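You operate a simulated robot arm through the tools that you are given. There is no shell and no other tool. Be economical: measure what you need, move in short steps, check, and stop when the job is done.

You are at the controls of a simulated two-armed robot. One attempt, no reset.

Task
Screw the cap back on the squeeze bottle on the top of the tile bench. Put the orange gem from the top of the tile bench on the paper pad there and the green gem on the top of the white rack. Put the pink mould on the lower shelf over the finishing bench. Switch the extractor switch on. Open the upper flap, put the purple cube on the upper shelf under the mixing table away on the upper bay of the wall shelf and shut the flap again. Do these in any order.

The check looks at the end state, three seconds after you hand in, the way a careful person would. Anything else that was tipped, shoved, dropped, spilled or broken makes it a failure. A push-on lid holds only when it is set on centred and level and pressed home; a screw cap is set on level and turned clockwise until tight.

Robot
Two 7-joint arms with two-finger parallel grippers on one trunk, on a base that drives. Base frame: it is fixed to the floor where the robot stands at the start and does not move with it; the origin is under the middle of the robot, x ahead of it, y to its left, z up; the surface under the hand at the start is at about z = 0.85. Units: m, degrees, N and s.
The left shoulder is at the start at [0.071, 0.156, 1.03], the right one opposite. Places, roughly: extractor switch [1.1, 1, 0.4]; gem [0.75, 0.25, 0.75]; lower wall shelf (18x38 cm) [1.36, 3.26, 1.3]; paper pad (5x5x3 cm) [0.5, -0.1, 0.9]; pink mould [0.5, 0.25, 0.75]; purple cube (6x6x6 cm) [2.8, -1.7, 0.6]; squeeze bottle [0.5, 0, 1]; top of the white rack [-0.5, -1.9, 1.2]; upper bay of the wall shelf (57x21 cm) [3.24, 3.18, 1.56]; upper flap [3.2, 3.1, 1.7]. Payload 3.91 kg a hand.
Tool frame (each hand has its own): the origin (TCP) lies between the finger pads and is the grasp point; the fingertips stand 0.03 m ahead of it; z points along the fingers, y is the line along which they close. The gripper opens to 0.11 m. The fingers are 0.02 m wide and 0.01 m thick; the gripper's body (0.048 by 0.112 m) begins 0.055 m behind the TCP.
Orientation is told as [roll, pitch, yaw] about the base's x, y, z axes, in that order, counted from this pose: with the fingers straight down and closing along the base's y, the tool's x points along the base's -x, its y along +y and its z along -z.

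Tools
- The arms move only by the tool drive_tool. It takes "left_rows", "right_rows" or both (then of equal length, played together; a hand with none holds still); each is a list of rows, each a list of 3 entries, a list of its own where there are three numbers: the shift along the tool's x, y, z in m, then the turn, a rotation vector about the tool's x, y, z in degrees, then the opening, from 0 (shut) to 1 (fully open). In form: [[[x, y, z], [wx, wy, wz], fingers], ...]. A call has 1 to 12 rows; each row shifts and turns the commanded pose from where the row before left it, along the tool's axes as they then stand. A row lasts 0.2 s, in which the tool goes at most 0.05 m and 8.6 degrees; a call with a longer step from one row to the next is refused whole, and so is a gripper value outside its range. Where a pose cannot be reached the arm comes as near as it can. A force on the tool above 40 N (or 10 N above the force at the start of the call, whichever is more), or a blocked arm, ends the call early, and 0.2 s more pass. Each finger travels about 0.108 m/s and halts on what it meets, pressing with about 41 N; the grip force reading is that of the motor and also rises with nothing between the fingers. The clock runs only during rows and for 0.2 s after the last one: add rows that do not move to give the fingers time. It gives the time, the measured TCP pose, the force on the tool (base axes), the opening and the grip force at its end, in the units of the frame above (readings bear some noise), with the torque about the TCP (base axes, N m) and any sound that the robot's microphone picked up.
- Cameras (640 x 400 px; columns grow to the right, rows downward): "scene" is now at [0.127, 0.0307, 1.2762]; the picture's right is [0.35, -0.94, 0.00], its down [-0.36, -0.13, -0.93] and it looks along [0.87, 0.33, -0.38] (base axes); focal length 259 px, centre (320, 200). "left" rides on the left gripper at [0.072, -0.017, -0.103] in its tool frame; the picture's right is [0.23, 0.97, 0.00], its down [-0.76, 0.18, -0.62] and it looks along [-0.61, 0.14, 0.78] (tool axes); focal length 222 px, centre (320, 200). "right" rides on the right gripper at [0.072, 0.017, -0.103] in its tool frame; the picture's right is [-0.23, 0.97, 0.00], its down [-0.76, -0.18, -0.62] and it looks along [-0.61, -0.14, 0.78] (tool axes); focal length 222 px, centre (320, 200). There is no depth. A picture from a camera that has moved, and an enlarged one, comes with that camera's place and axes in the base frame and with its lens. The place of the scene camera against the robot may be out by one fixed shift of up to 0.012 m in any direction.
- snapshot(camera): a new picture of that camera. The clock stands still meanwhile.
- lift_body(by): slides the trunk up (or, below 0, down) by that many m; the arms and the scene camera ride with it, the base frame stays. It gives what a move gives, with no picture.
- steer(legs): drives the robot by 1 to 6 legs, each [ahead, left, turn to the left] in m, m and degrees, along the robot's own axes; the way and the turn of a leg run together, so that a leg with both is an arc; at most 1.5 m and 180 degrees a leg. The arms and the cameras ride along, it lands a little off, and it stops where it bumps. It gives what a move gives.
- pan_tilt(pan, tilt): turns the head with the scene camera to pan (to the left, within 86 degrees either way) and tilt (down, from -29 to 69), counted from straight ahead of the robot. It gives what a move gives.
- close_up(camera, box): a new picture of the part [left, top, right, bottom] of that camera's present view, enlarged. The clock stands still meanwhile.
- close_job(): hands the job in; it is judged then, once.

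Work in short steps. Places have to be worked out from the pictures, the camera data and where the tool is seen: move nearer, look again, correct. Check each grasp and each placing, and mend what went wrong. You have 186 turns and 174 pictures in all, those below and enlarged ones among them. Open the grippers and draw the arms clear of the work before you hand the job in, unless the task says otherwise.

The tools are called as a command line: name --argument value ..., lists and objects as JSON in quotes. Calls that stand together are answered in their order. drive_tool: Moves the arms, as the interface text tells. Its arguments: {"type":"object","properties":{"left_rows":{"type":"array","items":{"type":"array"}},"right_rows":{"type":"array","items":{"type":"array"}}},"required":[]} The other tools are called the same way: lift_body (by) slides the trunk up or down; steer (legs) drives the base; pan_tilt (pan, tilt) turns the head that bears the scene camera; snapshot (camera) takes a picture; close_up (camera, box) takes an enlarged picture of a part of a camera's view; close_job () hands the job in.

At the start:

```text
clock: 0.0
left_tool_pos: [0.7102, 0.5735, 1.1389]
left_orientation: [0.0, 0.0, -0.1]
left_wrist_force: [0.8, -1.2, -1.2]
left_torque: [-0.01, -0.01, -0.01]
left_width: 0.1099
left_grip_force: 0.0
right_tool_pos: [0.6854, 0.0123, 1.2073]
right_orientation: [0.0, 0.0, 0.0]
right_wrist_force: [-1.1, 0.0, -0.4]
right_torque: [-0.03, 0.0, 0.02]
right_width: 0.1097
right_grip_force: 0.1
trunk travel left (down, up): [-0.475, 0.465]
robot x, y, heading: [0.0015, 0.0007, -0.3]
head pan, tilt: [20.7, 22.3]
```

scene: 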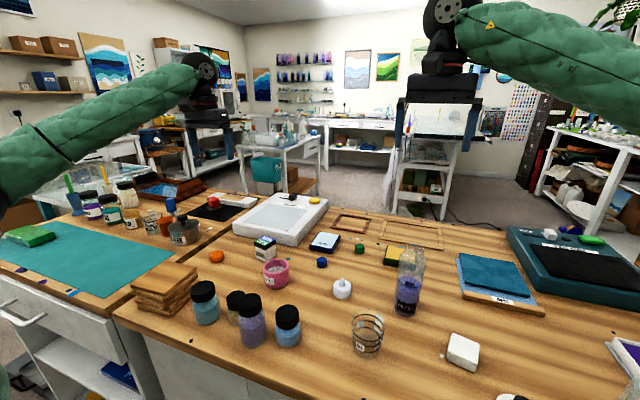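
right: 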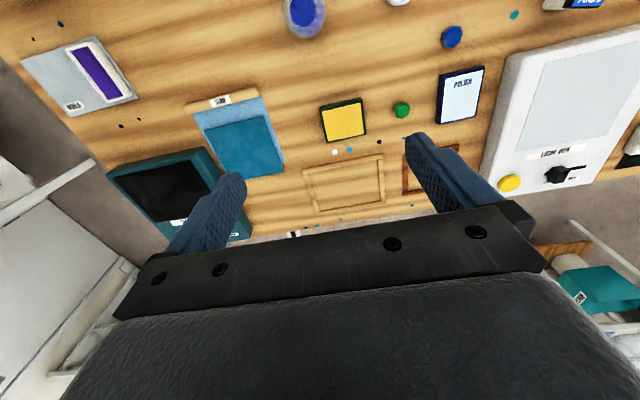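
left: 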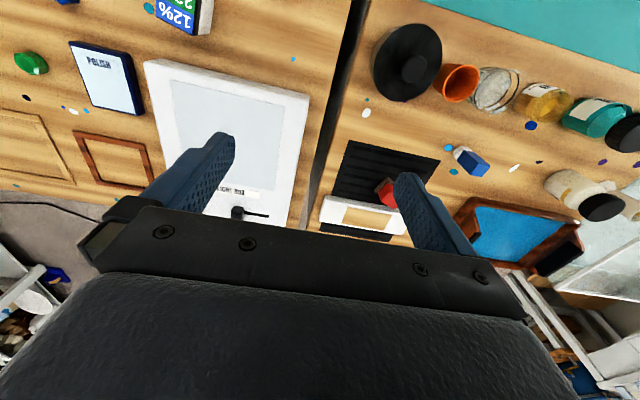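

I'll start by zooming in on the work area of the tile bench to identify the objects.

close_up --camera "scene" --box '[180, 200, 420, 350]'

close_up --camera "scene" --box '[380, 220, 640, 400]'

pan_tilt --pan 60 --tilt 10

snapshot --camera "scene"

pan_tilt --pan -60 --tilt 15

snapshot --camera "scene"

pan_tilt --pan 0 --tilt 45

snapshot --camera "scene"

```text
2.67 times, centred on (300, 275) of scene
camera zoom: at [0.127, 0.0307, 1.2762], right [0.35, -0.94, 0.0], down [-0.36, -0.13, -0.93], along [0.87, 0.33, -0.38], focal length 690 px, centre (373, 0)
```

zoom: 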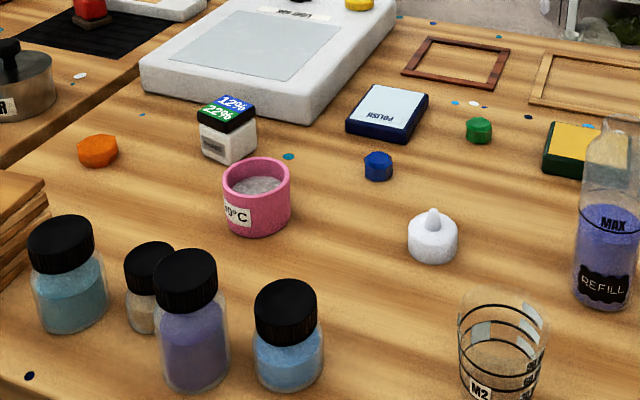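

```text
2.22 times, centred on (510, 310) of scene
camera zoom: at [0.127, 0.0307, 1.2762], right [0.35, -0.94, 0.0], down [-0.36, -0.13, -0.93], along [0.87, 0.33, -0.38], focal length 575 px, centre (-102, -44)
```

zoom: 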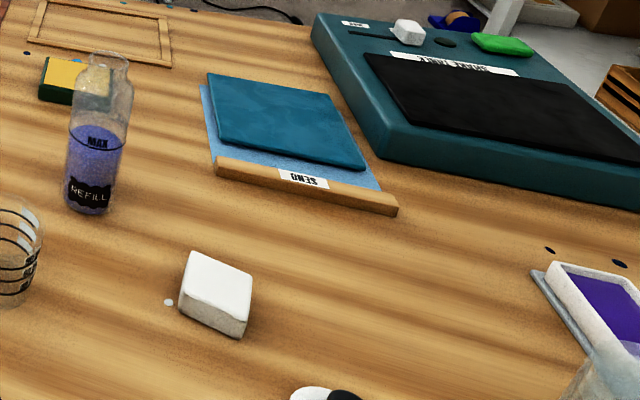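

```text
clock: 1.1
left_tool_pos: [0.7095, 0.5733, 1.1384]
left_orientation: [0.1, 0.0, 0.0]
left_wrist_force: [1.1, -0.5, 0.1]
left_torque: [0.0, -0.04, 0.01]
left_width: 0.1099
left_grip_force: 0.1
right_tool_pos: [0.6862, 0.0118, 1.2066]
right_orientation: [-0.1, 0.1, 0.0]
right_wrist_force: [0.0, -0.1, -0.3]
right_torque: [0.0, -0.03, 0.0]
right_width: 0.11
right_grip_force: 0.1
trunk travel left (down, up): [-0.475, 0.465]
robot x, y, heading: [-0.0008, -0.0019, 0.1]
head pan, tilt: [60.0, 10.0]
```

```text
168 pictures are left
camera scene: at [0.0868, 0.0784, 1.2962], right [0.87, -0.5, 0.0], down [-0.09, -0.15, -0.98], along [0.49, 0.85, -0.17], focal length 259 px, centre (320, 200)
```

scene: 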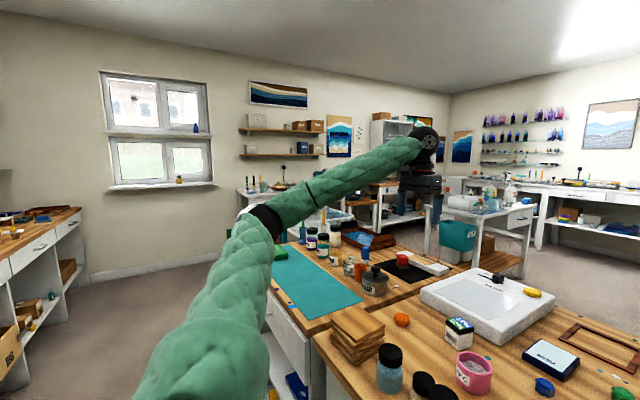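

```text
clock: 3.1
left_tool_pos: [0.7109, 0.5733, 1.1386]
left_orientation: [0.0, 0.0, 0.0]
left_wrist_force: [-0.2, 0.6, -1.3]
left_torque: [-0.01, -0.01, 0.0]
left_width: 0.1101
left_grip_force: 0.0
right_tool_pos: [0.6867, 0.0107, 1.2067]
right_orientation: [0.0, 0.1, 0.0]
right_wrist_force: [0.0, -0.2, 0.3]
right_torque: [0.01, -0.02, 0.03]
right_width: 0.1101
right_grip_force: 0.1
trunk travel left (down, up): [-0.475, 0.465]
robot x, y, heading: [-0.0019, 0.0011, 0.1]
head pan, tilt: [-60.0, 15.0]
```

```text
167 pictures are left
camera scene: at [0.087, -0.083, 1.2881], right [-0.87, -0.5, 0.0], down [-0.13, 0.22, -0.97], along [0.48, -0.84, -0.26], focal length 259 px, centre (320, 200)
```

scene: 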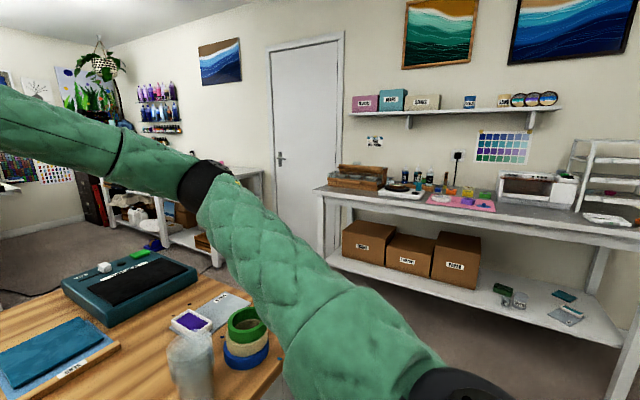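

```text
clock: 4.4
left_tool_pos: [0.7106, 0.5737, 1.139]
left_orientation: [0.0, 0.0, 0.0]
left_wrist_force: [0.0, -0.2, -0.6]
left_torque: [0.01, 0.0, -0.03]
left_width: 0.1099
left_grip_force: 0.0
right_tool_pos: [0.6858, 0.0112, 1.2061]
right_orientation: [0.0, 0.0, -0.1]
right_wrist_force: [0.4, -0.4, -0.4]
right_torque: [0.01, -0.03, -0.03]
right_width: 0.1102
right_grip_force: 0.0
trunk travel left (down, up): [-0.475, 0.465]
robot x, y, heading: [0.0042, 0.001, -0.0]
head pan, tilt: [0.0, 45.0]
```

```text
166 pictures are left
camera scene: at [0.1215, -0.0022, 1.2413], right [0.0, -1.0, 0.0], down [-0.71, 0.0, -0.71], along [0.71, 0.0, -0.71], focal length 259 px, centre (320, 200)
```

scene: 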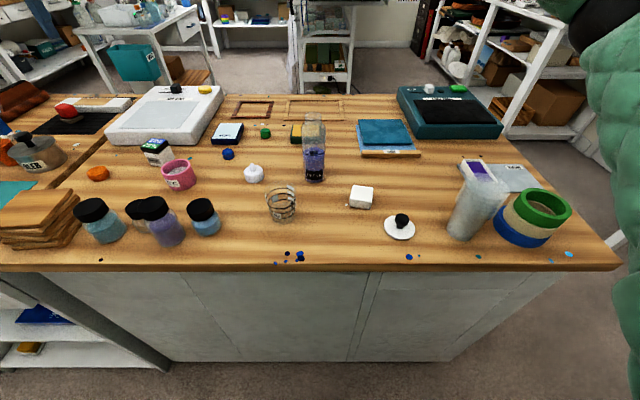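

Orange gem is near (0.59, 0.515), pad near (0.51, -0.09), cap near (0.58, 0.15), bottle near (0.58, 0.01). I move the left hand over the orange gem and the right hand back a bit to look at bottle and pad.

drive_tool --left_rows '[[[0.04, -0.02, 0.02], [0, 0, 0], 1], [[0.04, -0.02, 0.04], [0, 0, 0], 1], [[0.04, -0.02, 0.02], [0, 0, 0], 1], [[0, 0, 0.03], [0, 0, 0], 0.6]]' --right_rows '[[[0.04, -0.015, 0], [0, 0, 0], 1], [[0.04, -0.015, 0], [0, 0, 0], 1], [[0.04, -0.015, 0], [0, 0, 0], 1], [[0.04, 0, 0], [0, 0, 0], 1]]'

snapshot --camera "left"

snapshot --camera "right"

```text
refused: row 2 steps farther than a row can; nothing moved
```

```text
165 pictures are left
camera left: at [0.6383, 0.5567, 1.2419], right [-0.23, 0.97, 0.0], down [0.76, 0.18, 0.62], along [0.61, 0.14, -0.78], focal length 222 px, centre (320, 200)
```

left: 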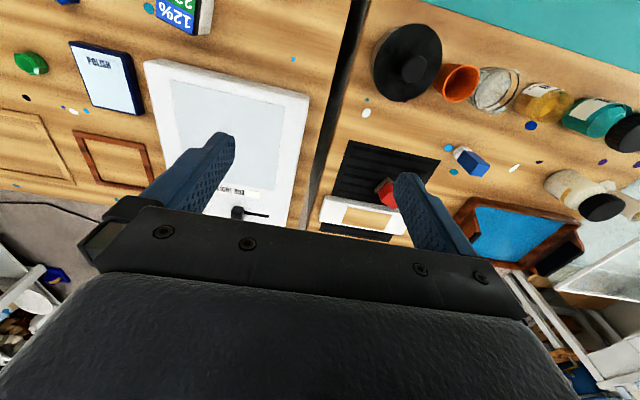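

```text
164 pictures are left
camera right: at [0.6137, 0.0284, 1.3103], right [0.23, 0.97, 0.0], down [0.76, -0.18, 0.62], along [0.61, -0.14, -0.78], focal length 222 px, centre (320, 200)
```

right: 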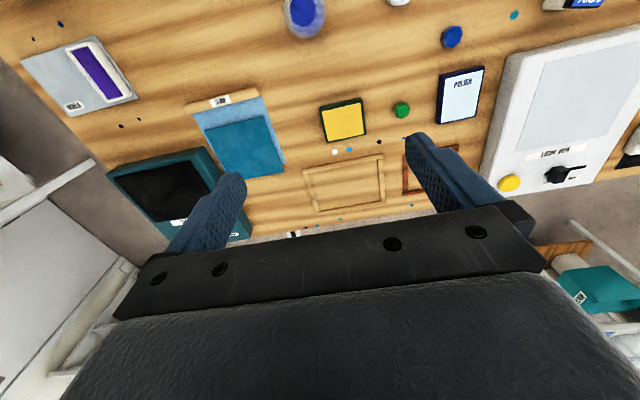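

The step was too long (limit 0.05 m total per row); I resend it in smaller steps.

drive_tool --left_rows '[[[0.04, -0.02, 0.01], [0, 0, 0], 1], [[0.04, -0.02, 0.01], [0, 0, 0], 1], [[0.04, -0.02, 0.01], [0, 0, 0], 1], [[0.02, 0, 0.04], [0, 0, 0], 0.6]]' --right_rows '[[[0.04, -0.015, 0], [0, 0, 0], 1], [[0.04, -0.015, 0], [0, 0, 0], 1], [[0.04, -0.015, 0], [0, 0, 0], 1], [[0.04, 0, 0], [0, 0, 0], 1]]'

snapshot --camera "left"

snapshot --camera "right"

```text
clock: 5.4
left_tool_pos: [0.5694, 0.5121, 1.0682]
left_orientation: [-0.1, 0.0, 0.0]
left_wrist_force: [0.1, -0.4, 0.3]
left_torque: [-0.03, 0.03, -0.04]
left_width: 0.066
left_grip_force: 0.1
right_tool_pos: [0.5252, -0.0328, 1.2063]
right_orientation: [-0.2, 0.0, -0.1]
right_wrist_force: [0.0, 0.3, 0.5]
right_torque: [-0.03, 0.02, 0.02]
right_width: 0.1101
right_grip_force: 0.2
trunk travel left (down, up): [-0.475, 0.465]
robot x, y, heading: [0.0007, -0.001, -0.3]
head pan, tilt: [0.0, 45.0]
```

```text
163 pictures are left
camera left: at [0.4986, 0.495, 1.1709], right [-0.23, 0.97, 0.0], down [0.76, 0.18, 0.62], along [0.61, 0.14, -0.78], focal length 222 px, centre (320, 200)
```

left: 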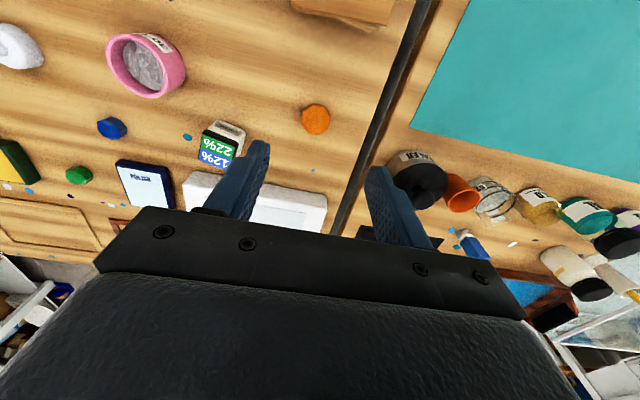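

```text
162 pictures are left
camera right: at [0.4526, -0.0159, 1.3095], right [0.23, 0.97, 0.0], down [0.76, -0.18, 0.62], along [0.61, -0.14, -0.78], focal length 222 px, centre (320, 200)
```

right: 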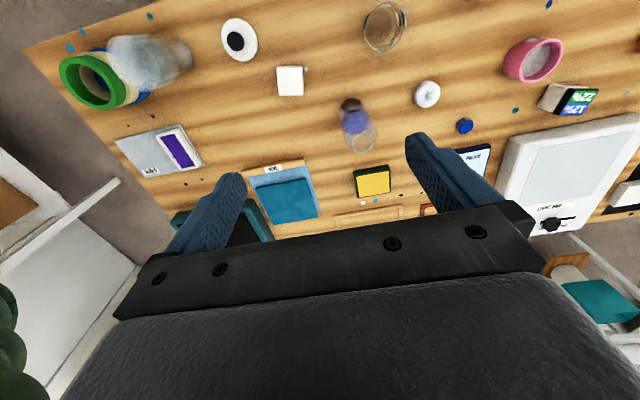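

Gem computed at about (0.603, 0.513). I align over it and descend most of the way.

drive_tool --left_rows '[[[-0.033, 0.001, 0.03], [0, 0, 0], 0.7], [[0, 0, 0.045], [0, 0, 0], 0.7], [[0, 0, 0.04], [0, 0, 0], 0.7]]'

snapshot --camera "left"

snapshot --camera "scene"

```text
clock: 6.2
left_tool_pos: [0.6034, 0.516, 0.9508]
left_orientation: [-0.1, 0.1, 0.0]
left_wrist_force: [1.1, 0.2, -0.1]
left_torque: [-0.03, 0.0, 0.01]
left_width: 0.0769
left_grip_force: 0.0
right_tool_pos: [0.5272, -0.0341, 1.204]
right_orientation: [0.1, 0.1, 0.0]
right_wrist_force: [0.3, 0.1, 0.3]
right_torque: [-0.04, 0.0, 0.02]
right_width: 0.11
right_grip_force: 0.0
trunk travel left (down, up): [-0.475, 0.465]
robot x, y, heading: [0.0018, 0.0024, -0.2]
head pan, tilt: [0.0, 45.0]
```

```text
161 pictures are left
camera left: at [0.532, 0.4975, 1.0542], right [-0.23, 0.97, 0.0], down [0.76, 0.18, 0.62], along [0.61, 0.14, -0.78], focal length 222 px, centre (320, 200)
```

left: 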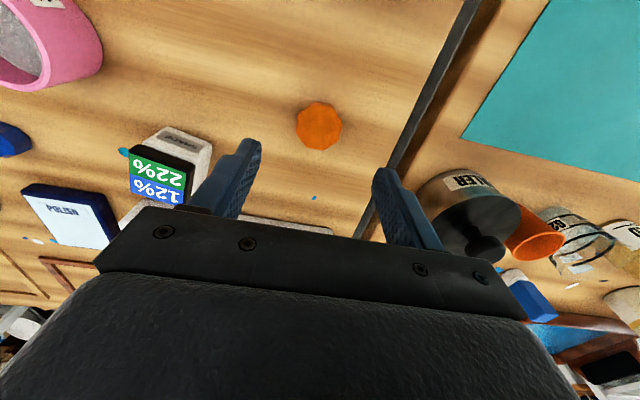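

```text
160 pictures are left
camera scene: at [0.1224, -0.0018, 1.2412], right [0.0, -1.0, 0.0], down [-0.71, 0.0, -0.71], along [0.71, 0.0, -0.71], focal length 259 px, centre (320, 200)
```

scene: 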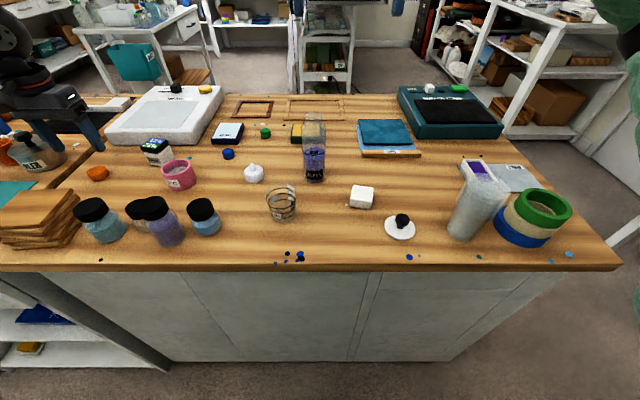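

Gem confirmed at (0.602, 0.512). I descend until the tips are just above the table and grip.

drive_tool --left_rows '[[[0.001, -0.003, 0.04], [0, 0, 0], 0.7], [[0, 0, 0.02], [0, 0, 0], 0.7], [[0, 0, 0.006], [0, 0, 0], 0.7]]'

snapshot --camera "left"

```text
clock: 7.0
left_tool_pos: [0.6019, 0.5114, 0.8861]
left_orientation: [0.0, 0.0, 0.0]
left_wrist_force: [0.0, -0.3, 0.4]
left_torque: [-0.01, 0.02, 0.01]
left_width: 0.0772
left_grip_force: 0.0
right_tool_pos: [0.5257, -0.034, 1.2058]
right_orientation: [0.0, 0.0, 0.0]
right_wrist_force: [0.7, -0.9, 0.3]
right_torque: [0.0, 0.02, 0.03]
right_width: 0.1101
right_grip_force: 0.0
trunk travel left (down, up): [-0.475, 0.465]
robot x, y, heading: [0.0003, -0.0004, -0.2]
head pan, tilt: [0.0, 45.0]
```

```text
159 pictures are left
camera left: at [0.5302, 0.4938, 0.9898], right [-0.23, 0.97, 0.0], down [0.76, 0.18, 0.62], along [0.61, 0.14, -0.78], focal length 222 px, centre (320, 200)
```

left: 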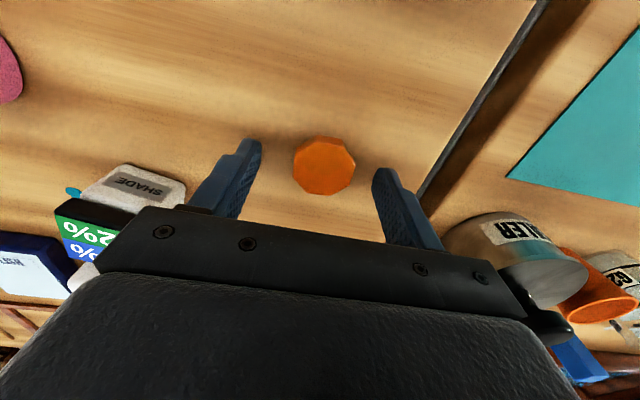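

The gem sits between the tips. I lower slightly and close.

drive_tool --left_rows '[[[-0.001, 0.001, 0.004], [0, 0, 0], 0.5], [[0, 0, 0], [0, 0, 0], 0.3], [[0, 0, 0], [0, 0, 0], 0.2], [[0, 0, 0], [0, 0, 0], 0.2]]'

```text
clock: 8.0
left_tool_pos: [0.6029, 0.5121, 0.884]
left_orientation: [0.0, 0.0, -0.1]
left_wrist_force: [-1.0, 0.7, 0.8]
left_torque: [0.02, 0.02, 0.0]
left_width: 0.0367
left_grip_force: 40.3
right_tool_pos: [0.5248, -0.0339, 1.2047]
right_orientation: [0.0, 0.0, -0.1]
right_wrist_force: [-0.2, 0.4, -0.7]
right_torque: [0.0, 0.04, 0.01]
right_width: 0.1101
right_grip_force: 0.0
trunk travel left (down, up): [-0.475, 0.465]
robot x, y, heading: [-0.004, 0.0002, -0.2]
head pan, tilt: [0.0, 45.0]
```

Gem gripped (0.037 m). I lift it to z≈1.14, then drive the base 0.3 m right so the left hand can reach the pad.

drive_tool --left_rows '[[[0, 0, -0.04], [0, 0, 0], 0.2], [[0, 0, -0.05], [0, 0, 0], 0.2], [[0, 0, -0.05], [0, 0, 0], 0.2], [[0, 0, -0.05], [0, 0, 0], 0.2], [[0, 0, -0.05], [0, 0, 0], 0.2], [[0, 0, -0.02], [0, 0, 0], 0.2]]'

steer --legs '[[0, -0.3, 0]]'

snapshot --camera "scene"

```text
clock: 9.6
left_tool_pos: [0.613, 0.5151, 1.0288]
left_orientation: [0.0, 12.3, 0.0]
left_wrist_force: [0.9, -0.3, -0.7]
left_torque: [0.03, 0.0, 0.0]
left_width: 0.0368
left_grip_force: 41.3
right_tool_pos: [0.5253, -0.0354, 1.2048]
right_orientation: [-0.1, 0.0, 0.0]
right_wrist_force: [0.4, -0.1, 0.5]
right_torque: [0.05, -0.02, 0.01]
right_width: 0.11
right_grip_force: 0.0
trunk travel left (down, up): [-0.475, 0.465]
robot x, y, heading: [-0.0019, -0.0005, -0.1]
head pan, tilt: [0.0, 45.0]
stopped in row 6 (left hand): the arm was blocked; the commanded pose is now the measured one
```

```text
clock: 11.6
left_tool_pos: [0.6155, 0.2129, 1.0296]
left_orientation: [0.1, 12.2, -0.2]
left_wrist_force: [0.1, -0.3, -0.1]
left_torque: [0.05, 0.01, -0.01]
left_width: 0.0363
left_grip_force: 40.4
right_tool_pos: [0.5252, -0.338, 1.2057]
right_orientation: [0.0, 0.0, -0.2]
right_wrist_force: [-0.5, -0.5, -0.1]
right_torque: [0.0, 0.03, 0.01]
right_width: 0.1098
right_grip_force: 0.0
trunk travel left (down, up): [-0.475, 0.465]
robot x, y, heading: [0.0021, -0.2954, 0.0]
head pan, tilt: [0.0, 45.0]
```

```text
158 pictures are left
camera scene: at [0.121, -0.3036, 1.2413], right [0.0, -1.0, 0.0], down [-0.71, 0.0, -0.71], along [0.71, 0.0, -0.71], focal length 259 px, centre (320, 200)
```

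scene: 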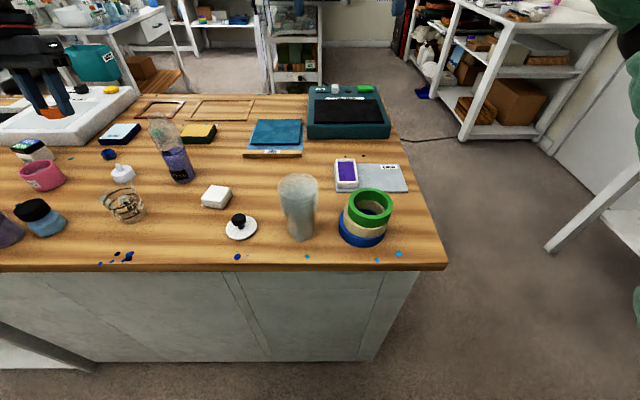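

The arm tilted 12° at a limit. I lift the trunk by 0.12 for clearance, and then level the tool and move over the pad.

lift_body --by 0.12

drive_tool --left_rows '[[[0, 0, 0], [0, -6.1, 0], 0.2], [[0, 0, 0], [0, -6.1, 0], 0.2]]'

```text
clock: 13.1
left_tool_pos: [0.6167, 0.2132, 1.1476]
left_orientation: [0.0, 12.2, -0.2]
left_wrist_force: [0.2, -0.2, 0.6]
left_torque: [0.0, 0.0, -0.02]
left_width: 0.0365
left_grip_force: 41.4
right_tool_pos: [0.5255, -0.3367, 1.3261]
right_orientation: [0.0, 0.1, -0.2]
right_wrist_force: [-0.8, -0.2, -0.1]
right_torque: [0.01, -0.01, -0.02]
right_width: 0.11
right_grip_force: 0.1
trunk travel left (down, up): [-0.595, 0.345]
robot x, y, heading: [0.0007, -0.2991, -0.0]
head pan, tilt: [0.0, 45.0]
```

```text
clock: 13.7
left_tool_pos: [0.6162, 0.2123, 1.1494]
left_orientation: [0.0, -0.1, -0.2]
left_wrist_force: [0.3, -0.1, -0.7]
left_torque: [-0.04, 0.01, 0.0]
left_width: 0.0367
left_grip_force: 41.1
right_tool_pos: [0.5256, -0.3367, 1.3261]
right_orientation: [-0.1, 0.1, -0.2]
right_wrist_force: [-0.2, -1.0, -0.1]
right_torque: [0.01, 0.03, -0.03]
right_width: 0.1099
right_grip_force: 0.1
trunk travel left (down, up): [-0.595, 0.345]
robot x, y, heading: [-0.0014, -0.3028, -0.1]
head pan, tilt: [0.0, 45.0]
```

Level again. I move the left hand over the pad at about (0.519, -0.084).

drive_tool --left_rows '[[[0.014, -0.0425, 0], [0, 0, 0], 0.2], [[0.014, -0.0425, 0], [0, 0, 0], 0.2], [[0.014, -0.0425, 0], [0, 0, 0], 0.2], [[0.014, -0.0425, 0], [0, 0, 0], 0.2], [[0.014, -0.0425, 0], [0, 0, 0], 0.2], [[0.014, -0.0425, 0], [0, 0, 0], 0.2], [[0.013, -0.041, 0], [0, 0, 0], 0.2], [[0, 0, 0.04], [0, 0, 0], 0.2], [[0, 0, 0.04], [0, 0, 0], 0.2], [[0, 0, 0.04], [0, 0, 0], 0.2]]'

snapshot --camera "left"

snapshot --camera "scene"

```text
clock: 15.9
left_tool_pos: [0.5203, -0.084, 1.0299]
left_orientation: [-0.1, 0.0, -0.2]
left_wrist_force: [0.5, 0.2, 0.5]
left_torque: [0.0, 0.0, 0.03]
left_width: 0.0364
left_grip_force: 40.6
right_tool_pos: [0.5268, -0.3362, 1.3257]
right_orientation: [-0.1, 0.0, -0.1]
right_wrist_force: [-0.2, -0.6, -0.7]
right_torque: [-0.04, -0.02, 0.02]
right_width: 0.1099
right_grip_force: 0.1
trunk travel left (down, up): [-0.595, 0.345]
robot x, y, heading: [-0.0029, -0.3001, -0.3]
head pan, tilt: [0.0, 45.0]
```

```text
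157 pictures are left
camera left: at [0.4491, -0.1008, 1.1339], right [-0.22, 0.97, 0.0], down [0.76, 0.18, 0.62], along [0.61, 0.14, -0.78], focal length 222 px, centre (320, 200)
```

left: 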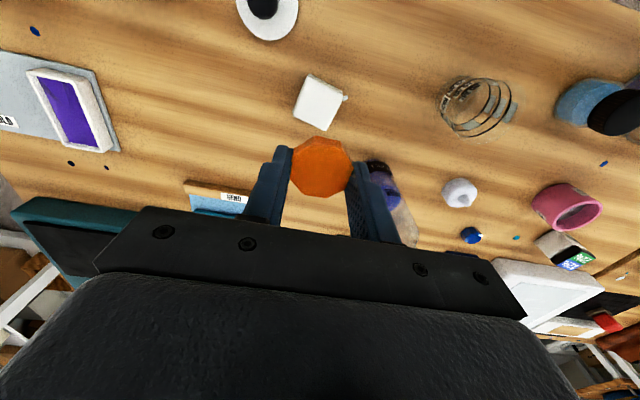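

```text
156 pictures are left
camera scene: at [0.1214, -0.3018, 1.3614], right [0.0, -1.0, 0.0], down [-0.71, 0.0, -0.71], along [0.71, 0.0, -0.71], focal length 259 px, centre (320, 200)
```

scene: 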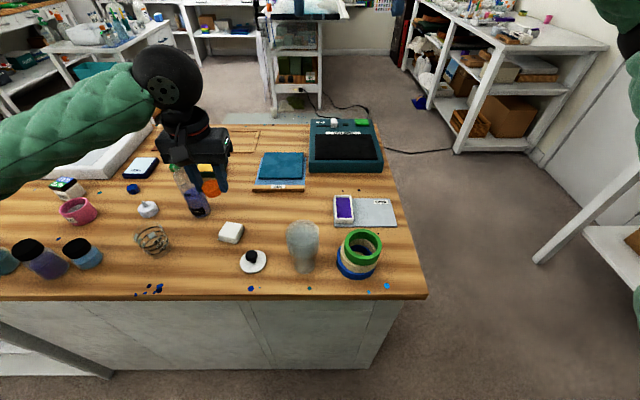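

Pad centre ≈ (0.515, -0.087). When gripped the TCP was 0.8835 with gem on the table; pad adds 0.03, so I descend to ≈0.916.

drive_tool --left_rows '[[[0.005, -0.003, 0.04], [0, 0, 0], 0.2], [[0, 0, 0.04], [0, 0, 0], 0.2], [[0, 0, 0.02], [0, 0, 0], 0.2], [[0, 0, 0.01], [0, 0, 0], 0.2]]'

close_up --camera "scene" --box '[140, 160, 300, 260]'

snapshot --camera "left"

```text
clock: 16.9
left_tool_pos: [0.5088, -0.0868, 0.929]
left_orientation: [0.4, -0.5, 0.2]
left_wrist_force: [-0.6, -0.5, -0.5]
left_torque: [0.0, 0.02, -0.01]
left_width: 0.0364
left_grip_force: 41.0
right_tool_pos: [0.518, -0.3424, 1.331]
right_orientation: [0.3, -0.3, 0.0]
right_wrist_force: [-0.1, 0.5, 0.4]
right_torque: [-0.02, 0.04, -0.02]
right_width: 0.1099
right_grip_force: 0.0
trunk travel left (down, up): [-0.595, 0.345]
robot x, y, heading: [0.0021, -0.3017, 0.1]
head pan, tilt: [0.0, 45.0]
```

```text
4.00 times, centred on (220, 210) of scene
camera zoom: at [0.1132, -0.3092, 1.3647], right [0.0, -1.0, -0.01], down [-0.7, 0.0, -0.71], along [0.71, 0.0, -0.7], focal length 1036 px, centre (720, 160)
```

zoom: 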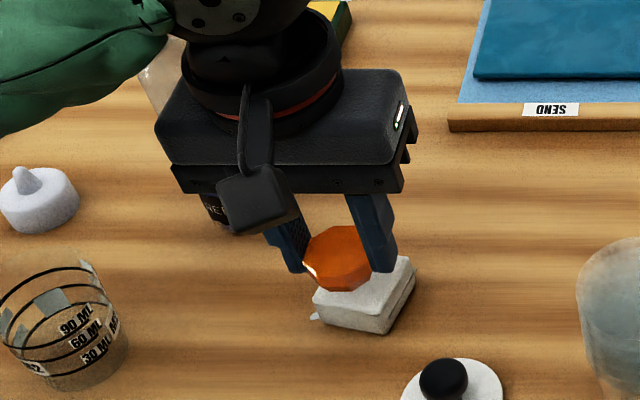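

```text
154 pictures are left
camera left: at [0.4374, -0.1054, 1.0312], right [-0.23, 0.97, 0.0], down [0.76, 0.18, 0.63], along [0.61, 0.15, -0.78], focal length 222 px, centre (320, 200)
```

left: 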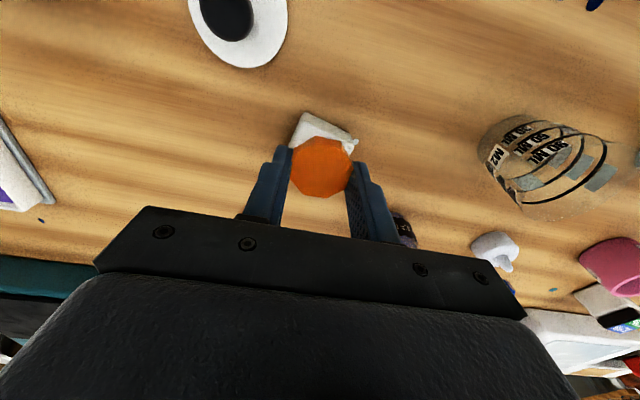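

The whole robot seems to have shifted slightly (right hand moved too), suggesting contact on the arm somewhere. I look before continuing.

snapshot --camera "scene"

drive_tool --left_rows '[[[0, 0, 0], [0, 0, 0], 0.2]]'

```text
153 pictures are left
camera scene: at [0.1132, -0.3092, 1.3647], right [0.0, -1.0, -0.01], down [-0.7, 0.0, -0.71], along [0.71, 0.0, -0.7], focal length 259 px, centre (320, 200)
```

scene: 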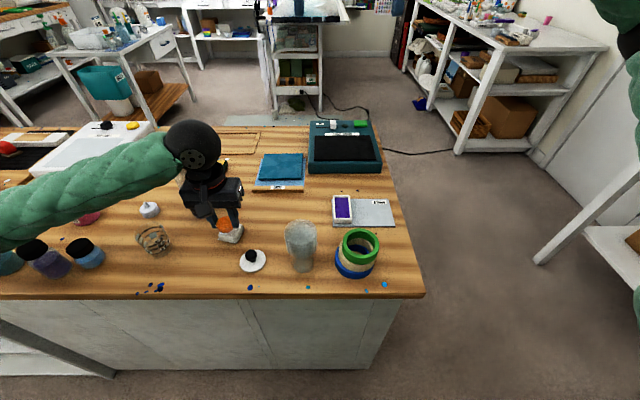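

```text
clock: 17.3
left_tool_pos: [0.5094, -0.0871, 0.9274]
left_orientation: [0.5, -0.5, 0.2]
left_wrist_force: [0.4, -0.8, 0.9]
left_torque: [-0.01, -0.02, 0.03]
left_width: 0.0367
left_grip_force: 41.2
right_tool_pos: [0.5165, -0.3433, 1.3317]
right_orientation: [0.3, -0.3, -0.2]
right_wrist_force: [-0.1, -0.1, 0.1]
right_torque: [0.01, 0.01, 0.0]
right_width: 0.1099
right_grip_force: 0.1
trunk travel left (down, up): [-0.595, 0.345]
robot x, y, heading: [-0.001, -0.2964, -0.0]
head pan, tilt: [0.0, 45.0]
```

The left side is being lifted: the left forearm/elbow likely presses on something. I back up and look left.

drive_tool --left_rows '[[[0, 0, -0.04], [0, 0, 0], 0.2], [[0, 0, -0.03], [0, 0, 0], 0.2]]'

pan_tilt --pan 50 --tilt 45

snapshot --camera "scene"

```text
clock: 17.9
left_tool_pos: [0.521, -0.095, 0.9893]
left_orientation: [-0.1, 0.1, -0.4]
left_wrist_force: [0.5, -0.6, -1.1]
left_torque: [0.0, 0.02, 0.01]
left_width: 0.0366
left_grip_force: 40.6
right_tool_pos: [0.5297, -0.3432, 1.3235]
right_orientation: [0.2, 0.3, -0.5]
right_wrist_force: [-0.2, 0.0, 0.0]
right_torque: [0.0, 0.04, 0.04]
right_width: 0.1102
right_grip_force: 0.1
trunk travel left (down, up): [-0.595, 0.345]
robot x, y, heading: [0.0018, -0.2988, -0.5]
head pan, tilt: [0.0, 45.0]
```

```text
clock: 19.1
left_tool_pos: [0.5158, -0.0858, 0.9919]
left_orientation: [0.0, 0.0, -0.2]
left_wrist_force: [-0.3, -0.9, -0.1]
left_torque: [0.0, 0.01, 0.0]
left_width: 0.0366
left_grip_force: 41.1
right_tool_pos: [0.5252, -0.3365, 1.3263]
right_orientation: [0.0, -0.1, -0.1]
right_wrist_force: [0.7, 0.6, 0.1]
right_torque: [0.04, -0.02, 0.03]
right_width: 0.1101
right_grip_force: 0.1
trunk travel left (down, up): [-0.595, 0.345]
robot x, y, heading: [-0.0023, -0.3005, -0.2]
head pan, tilt: [50.0, 45.0]
```

```text
152 pictures are left
camera scene: at [0.0921, -0.24, 1.3613], right [0.76, -0.65, 0.0], down [-0.46, -0.54, -0.71], along [0.46, 0.54, -0.71], focal length 259 px, centre (320, 200)
```

scene: 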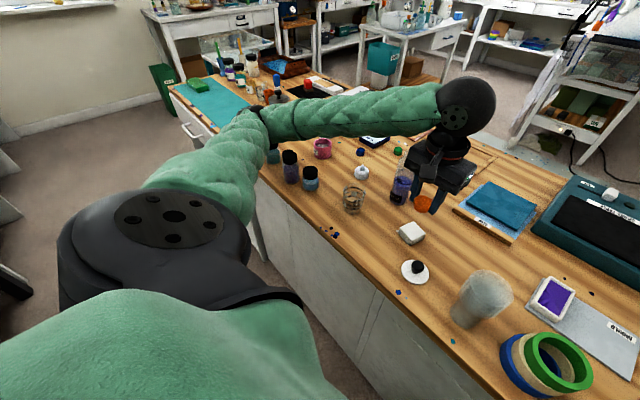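

The elbow was resting on the wood-board stack. I raise the trunk more and back away a little so the elbow sits higher and off the bench.

lift_body --by 0.18

steer --legs '[[-0.15, 0, 0]]'

drive_tool --left_rows '[[[-0.04, 0, 0.02], [0, 0, 0], 0.2], [[-0.04, 0, 0.02], [0, 0, 0], 0.2], [[-0.04, 0, 0.02], [0, 0, 0], 0.2], [[-0.03, 0, 0.03], [0, 0, 0], 0.2], [[0, 0, 0.045], [0, 0, 0], 0.2], [[0, 0, 0.045], [0, 0, 0], 0.2]]'

snapshot --camera "scene"

snapshot --camera "left"

```text
clock: 21.1
left_tool_pos: [0.5184, -0.0879, 1.1702]
left_orientation: [0.0, 0.0, -0.3]
left_wrist_force: [0.4, 0.3, -0.2]
left_torque: [-0.02, -0.01, 0.01]
left_width: 0.0364
left_grip_force: 40.6
right_tool_pos: [0.5259, -0.3364, 1.5057]
right_orientation: [0.0, 0.0, -0.2]
right_wrist_force: [-0.2, 0.3, 0.0]
right_torque: [0.0, 0.02, 0.04]
right_width: 0.11
right_grip_force: 0.2
trunk travel left (down, up): [-0.775, 0.165]
robot x, y, heading: [0.0007, -0.2981, -0.4]
head pan, tilt: [50.0, 45.0]
```

```text
clock: 22.4
left_tool_pos: [0.3671, -0.085, 1.1701]
left_orientation: [0.1, 0.2, 0.0]
left_wrist_force: [0.3, 0.2, -0.5]
left_torque: [-0.01, -0.01, -0.01]
left_width: 0.0364
left_grip_force: 40.1
right_tool_pos: [0.3771, -0.3343, 1.5035]
right_orientation: [0.0, 0.0, 0.0]
right_wrist_force: [-0.4, 0.2, 0.2]
right_torque: [0.01, -0.01, -0.02]
right_width: 0.1098
right_grip_force: 0.1
trunk travel left (down, up): [-0.775, 0.165]
robot x, y, heading: [-0.1515, -0.2953, -0.0]
head pan, tilt: [50.0, 45.0]
```

```text
clock: 23.9
left_tool_pos: [0.5167, -0.0835, 0.9898]
left_orientation: [0.0, 0.0, -0.1]
left_wrist_force: [0.0, -0.1, -0.3]
left_torque: [0.03, 0.0, 0.0]
left_width: 0.0363
left_grip_force: 41.2
right_tool_pos: [0.377, -0.335, 1.5042]
right_orientation: [-0.1, 0.1, -0.1]
right_wrist_force: [-0.5, 0.0, 0.4]
right_torque: [0.01, 0.01, -0.04]
right_width: 0.1099
right_grip_force: 0.0
trunk travel left (down, up): [-0.775, 0.165]
robot x, y, heading: [-0.1525, -0.3006, 0.2]
head pan, tilt: [50.0, 45.0]
```

```text
151 pictures are left
camera scene: at [-0.0566, -0.2395, 1.5414], right [0.77, -0.64, 0.0], down [-0.46, -0.54, -0.71], along [0.45, 0.54, -0.71], focal length 259 px, centre (320, 200)
```

scene: 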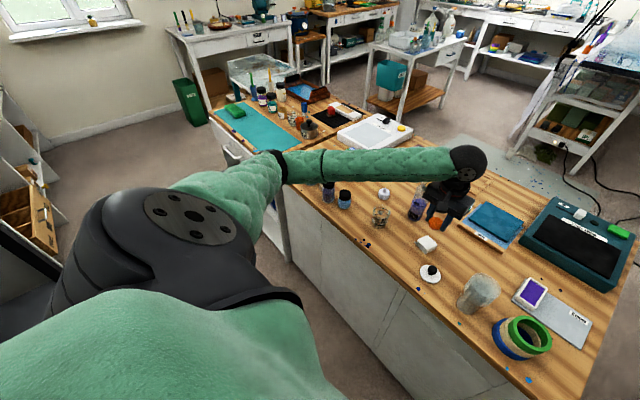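

```text
150 pictures are left
camera left: at [0.4453, -0.1019, 1.0928], right [-0.23, 0.97, 0.0], down [0.76, 0.18, 0.62], along [0.61, 0.14, -0.78], focal length 222 px, centre (320, 200)
```

left: 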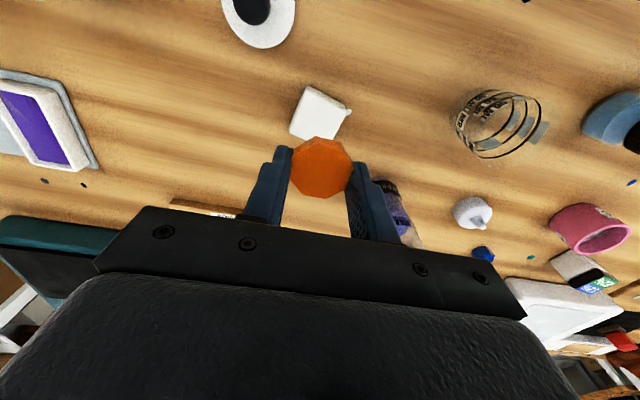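

Pad ≈ (0.511, -0.087). Descend with small correction, watching for body drift.

drive_tool --left_rows '[[[0.004, -0.003, 0.03], [0, 0, 0], 0.2], [[0, 0, 0.025], [0, 0, 0], 0.2], [[0, 0, 0.012], [0, 0, 0], 0.2], [[0, 0, 0], [0, 0, 0], 0.2]]'

snapshot --camera "left"

```text
clock: 24.9
left_tool_pos: [0.5131, -0.0902, 0.9226]
left_orientation: [0.0, -0.1, 0.0]
left_wrist_force: [0.2, 0.0, -0.3]
left_torque: [-0.02, -0.02, -0.02]
left_width: 0.0364
left_grip_force: 41.0
right_tool_pos: [0.3765, -0.334, 1.505]
right_orientation: [0.1, 0.0, 0.1]
right_wrist_force: [-0.3, 0.2, 0.3]
right_torque: [-0.02, -0.01, -0.02]
right_width: 0.1102
right_grip_force: 0.0
trunk travel left (down, up): [-0.775, 0.165]
robot x, y, heading: [-0.1508, -0.3009, -0.1]
head pan, tilt: [50.0, 45.0]
```

```text
149 pictures are left
camera left: at [0.441, -0.1069, 1.0266], right [-0.23, 0.97, 0.0], down [0.76, 0.18, 0.62], along [0.61, 0.14, -0.78], focal length 222 px, centre (320, 200)
```

left: 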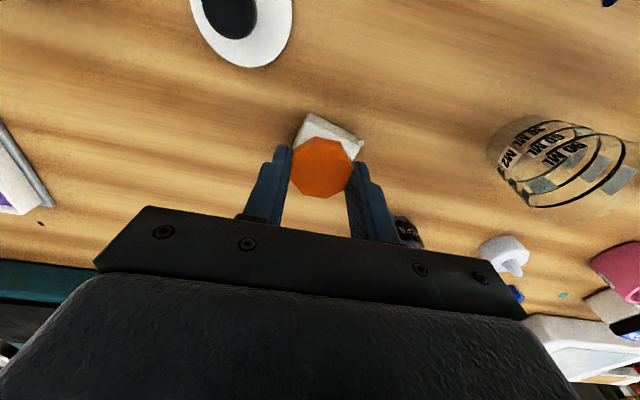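

No drift now. I lower in small steps until contact.

drive_tool --left_rows '[[[0, 0.002, 0.003], [0, 0, 0], 0.2], [[0, 0, 0.003], [0, 0, 0], 0.2], [[0, 0, 0.002], [0, 0, 0], 0.2]]'

close_up --camera "scene" --box '[370, 180, 490, 260]'

```text
clock: 25.6
left_tool_pos: [0.512, -0.0873, 0.915]
left_orientation: [-0.1, 0.0, 0.0]
left_wrist_force: [-0.5, 0.6, -0.4]
left_torque: [0.02, 0.01, -0.01]
left_width: 0.0365
left_grip_force: 41.1
right_tool_pos: [0.3757, -0.3345, 1.5066]
right_orientation: [0.0, 0.0, 0.1]
right_wrist_force: [-0.2, 0.0, -0.2]
right_torque: [-0.01, -0.01, -0.03]
right_width: 0.1098
right_grip_force: 0.1
trunk travel left (down, up): [-0.775, 0.165]
robot x, y, heading: [-0.151, -0.3019, -0.0]
head pan, tilt: [50.0, 45.0]
```

```text
5.00 times, centred on (430, 220) of scene
camera zoom: at [-0.0574, -0.2396, 1.5413], right [0.77, -0.64, 0.0], down [-0.46, -0.54, -0.71], along [0.45, 0.54, -0.71], focal length 1294 px, centre (-230, 100)
```

zoom: 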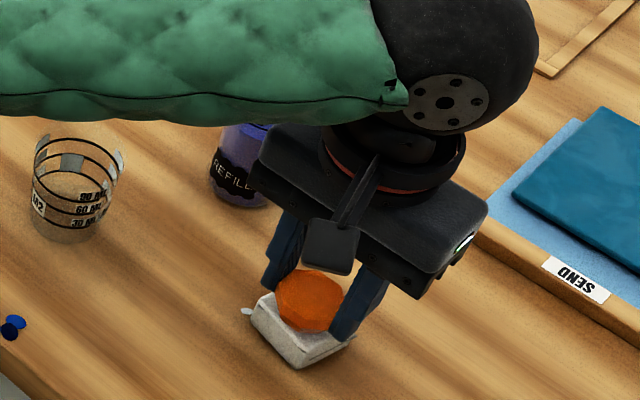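

Close to contact; two more millimetre steps.

drive_tool --left_rows '[[[0, 0, 0.0015], [0, 0, 0], 0.2], [[0, 0, 0.0015], [0, 0, 0], 0.2]]'

```text
clock: 26.2
left_tool_pos: [0.5126, -0.0877, 0.9119]
left_orientation: [-0.1, 0.1, 0.1]
left_wrist_force: [-0.3, 0.0, 0.0]
left_torque: [-0.01, 0.0, -0.02]
left_width: 0.0364
left_grip_force: 40.7
right_tool_pos: [0.3764, -0.3345, 1.5049]
right_orientation: [0.0, -0.1, 0.0]
right_wrist_force: [-0.1, 0.9, 0.0]
right_torque: [0.01, -0.02, 0.02]
right_width: 0.1101
right_grip_force: 0.0
trunk travel left (down, up): [-0.775, 0.165]
robot x, y, heading: [-0.1533, -0.2994, 0.2]
head pan, tilt: [50.0, 45.0]
```

drive_tool --left_rows '[[[0, 0, 0.0015], [0, 0, 0], 0.2], [[0, 0, 0.0015], [0, 0, 0], 0.2]]'

close_up --camera "left" --box '[240, 80, 400, 200]'

```text
clock: 26.9
left_tool_pos: [0.5132, -0.0869, 0.9099]
left_orientation: [0.0, 0.1, 0.1]
left_wrist_force: [-0.3, -0.6, -0.2]
left_torque: [0.06, 0.01, 0.01]
left_width: 0.0366
left_grip_force: 40.4
right_tool_pos: [0.3761, -0.3341, 1.5055]
right_orientation: [0.0, 0.0, 0.0]
right_wrist_force: [-0.2, -0.5, -0.6]
right_torque: [0.02, 0.02, 0.0]
right_width: 0.1101
right_grip_force: 0.1
trunk travel left (down, up): [-0.775, 0.165]
robot x, y, heading: [-0.1511, -0.3014, 0.4]
head pan, tilt: [50.0, 45.0]
```

```text
3.33 times, centred on (320, 140) of left
camera zoom: at [0.4402, -0.1045, 1.0135], right [-0.23, 0.97, 0.0], down [0.76, 0.18, 0.62], along [0.61, 0.14, -0.78], focal length 740 px, centre (320, 400)
```

zoom: 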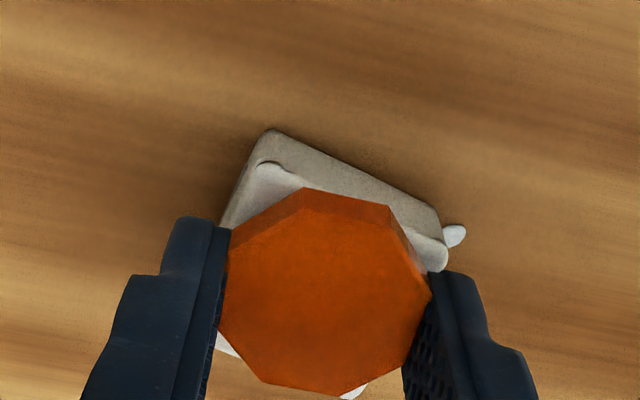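

drive_tool --left_rows '[[[0, 0, 0.0015], [0, 0, 0], 0.2], [[0, 0, 0.0015], [0, 0, 0], 0.2], [[0, 0, 0.0015], [0, 0, 0], 0.2]]'

```text
clock: 27.6
left_tool_pos: [0.5114, -0.0879, 0.9088]
left_orientation: [0.0, -0.2, 0.0]
left_wrist_force: [0.6, 1.7, 26.2]
left_torque: [0.05, 0.02, -0.01]
left_width: 0.0364
left_grip_force: 40.7
right_tool_pos: [0.3735, -0.334, 1.5061]
right_orientation: [0.0, 0.0, 0.0]
right_wrist_force: [0.5, -0.2, -0.5]
right_torque: [-0.01, 0.0, -0.02]
right_width: 0.1101
right_grip_force: 0.0
trunk travel left (down, up): [-0.775, 0.165]
robot x, y, heading: [-0.1492, -0.2997, 0.1]
head pan, tilt: [50.0, 45.0]
```

Contact at 0.909. I relieve the press, open, and rise.

drive_tool --left_rows '[[[0, 0, -0.003], [0, 0, 0], 0.2], [[0, 0, 0], [0, 0, 0], 0.4], [[0, 0, 0], [0, 0, 0], 0.6], [[0, 0, -0.03], [0, 0, 0], 0.7], [[0, 0, -0.04], [0, 0, 0], 0.7], [[0, 0, -0.04], [0, 0, 0], 0.7]]'

snapshot --camera "left"

```text
clock: 29.1
left_tool_pos: [0.5104, -0.0876, 1.0179]
left_orientation: [0.0, 0.0, 0.0]
left_wrist_force: [-0.5, 0.0, -0.6]
left_torque: [0.01, -0.03, 0.0]
left_width: 0.0771
left_grip_force: 0.0
right_tool_pos: [0.375, -0.3357, 1.5051]
right_orientation: [0.0, 0.1, -0.1]
right_wrist_force: [-0.4, -0.2, 0.2]
right_torque: [-0.02, 0.03, 0.07]
right_width: 0.1098
right_grip_force: 0.1
trunk travel left (down, up): [-0.775, 0.165]
robot x, y, heading: [-0.1509, -0.3016, -0.1]
head pan, tilt: [50.0, 45.0]
```

```text
146 pictures are left
camera left: at [0.4382, -0.1051, 1.1228], right [-0.23, 0.97, 0.0], down [0.76, 0.18, 0.62], along [0.61, 0.14, -0.78], focal length 222 px, centre (320, 200)
```

left: 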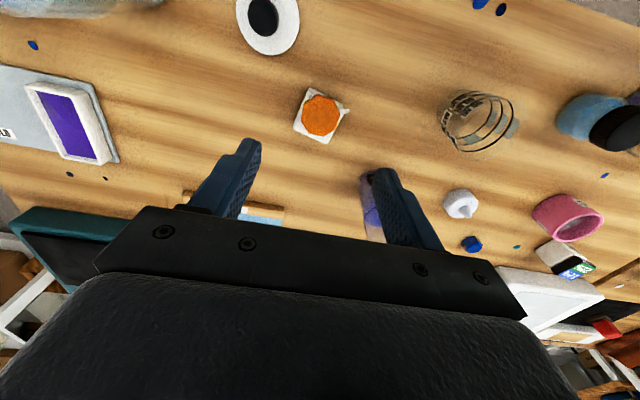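

Orange gem sits squarely on the pad. Next the cap: I raise the hand, move over the cap, and look.

drive_tool --left_rows '[[[0, 0, -0.05], [0, 0, 0], 0.7], [[0, 0, -0.05], [0, 0, 0], 0.7], [[-0.01, 0.045, 0], [0, 0, 0], 0.7], [[-0.01, 0.045, 0], [0, 0, 0], 0.7], [[-0.015, 0.045, 0], [0, 0, 0], 0.7], [[-0.015, 0.045, 0], [0, 0, 0], 0.7], [[-0.015, 0.045, 0], [0, 0, 0], 0.7], [[0, 0.018, 0], [0, 0, 0], 0.7]]'

snapshot --camera "left"

pan_tilt --pan 27 --tilt 40

snapshot --camera "scene"

```text
clock: 30.9
left_tool_pos: [0.5768, 0.1558, 1.1191]
left_orientation: [0.0, 0.0, -0.1]
left_wrist_force: [0.6, -0.4, 0.2]
left_torque: [-0.01, 0.01, 0.01]
left_width: 0.0769
left_grip_force: 0.1
right_tool_pos: [0.375, -0.3341, 1.5065]
right_orientation: [-0.1, 0.1, -0.1]
right_wrist_force: [0.1, 0.3, 0.7]
right_torque: [0.0, 0.01, 0.01]
right_width: 0.1097
right_grip_force: 0.0
trunk travel left (down, up): [-0.775, 0.165]
robot x, y, heading: [-0.1555, -0.2975, -0.2]
head pan, tilt: [50.0, 45.0]
```

```text
145 pictures are left
camera left: at [0.5051, 0.1383, 1.2219], right [-0.23, 0.97, 0.0], down [0.76, 0.18, 0.62], along [0.61, 0.14, -0.78], focal length 222 px, centre (320, 200)
```

left: 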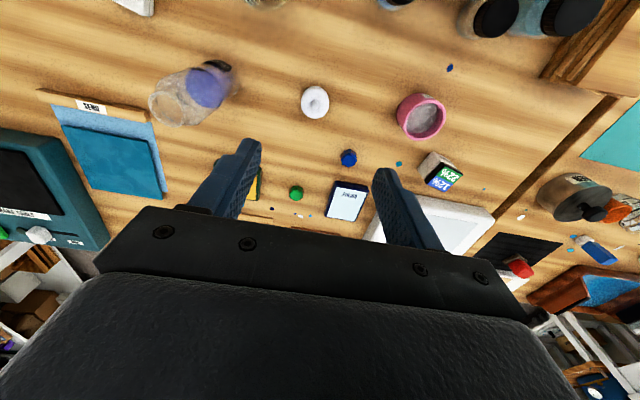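

```text
clock: 31.7
left_tool_pos: [0.5777, 0.1553, 1.1172]
left_orientation: [0.0, -0.1, 0.0]
left_wrist_force: [-0.7, -0.5, 0.5]
left_torque: [0.01, 0.02, -0.02]
left_width: 0.0772
left_grip_force: 0.0
right_tool_pos: [0.3765, -0.3352, 1.5051]
right_orientation: [0.0, -0.1, 0.0]
right_wrist_force: [-0.2, -1.0, 0.6]
right_torque: [-0.02, 0.03, -0.01]
right_width: 0.11
right_grip_force: 0.0
trunk travel left (down, up): [-0.775, 0.165]
robot x, y, heading: [-0.1505, -0.2999, -0.1]
head pan, tilt: [27.0, 40.0]
```

```text
144 pictures are left
camera scene: at [-0.0339, -0.2631, 1.5485], right [0.45, -0.89, 0.0], down [-0.57, -0.29, -0.77], along [0.68, 0.35, -0.64], focal length 259 px, centre (320, 200)
```

scene: 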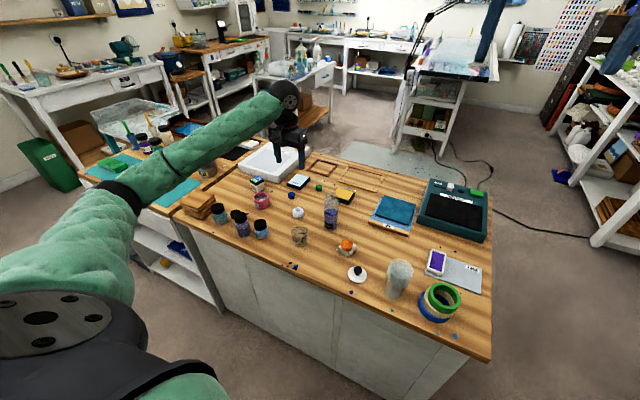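

I zoom in on the bottle and cap from both cameras.

close_up --camera "left" --box '[130, 40, 370, 190]'

close_up --camera "scene" --box '[270, 180, 366, 240]'

```text
2.67 times, centred on (250, 115) of left
camera zoom: at [0.5053, 0.1377, 1.2216], right [-0.23, 0.97, 0.0], down [0.76, 0.18, 0.62], along [0.61, 0.14, -0.78], focal length 592 px, centre (507, 427)
```

zoom: 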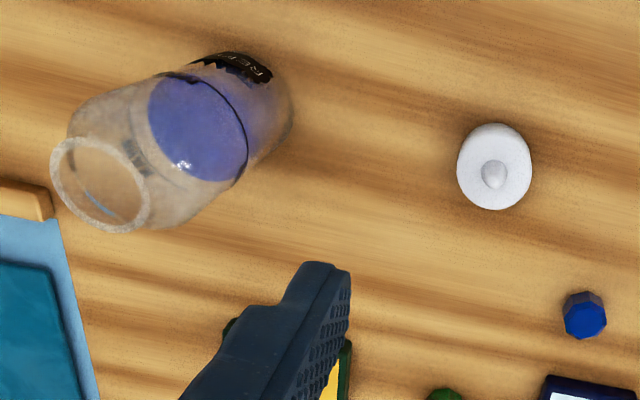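

```text
6.67 times, centred on (318, 210) of scene
camera zoom: at [-0.0339, -0.2631, 1.5485], right [0.45, -0.89, 0.0], down [-0.57, -0.29, -0.77], along [0.68, 0.35, -0.64], focal length 1726 px, centre (333, 133)
```

zoom: 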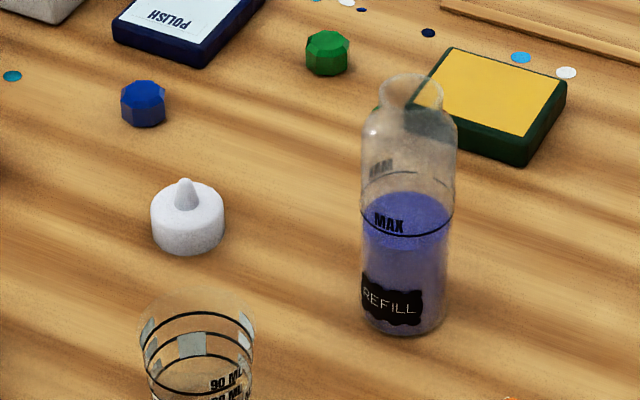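

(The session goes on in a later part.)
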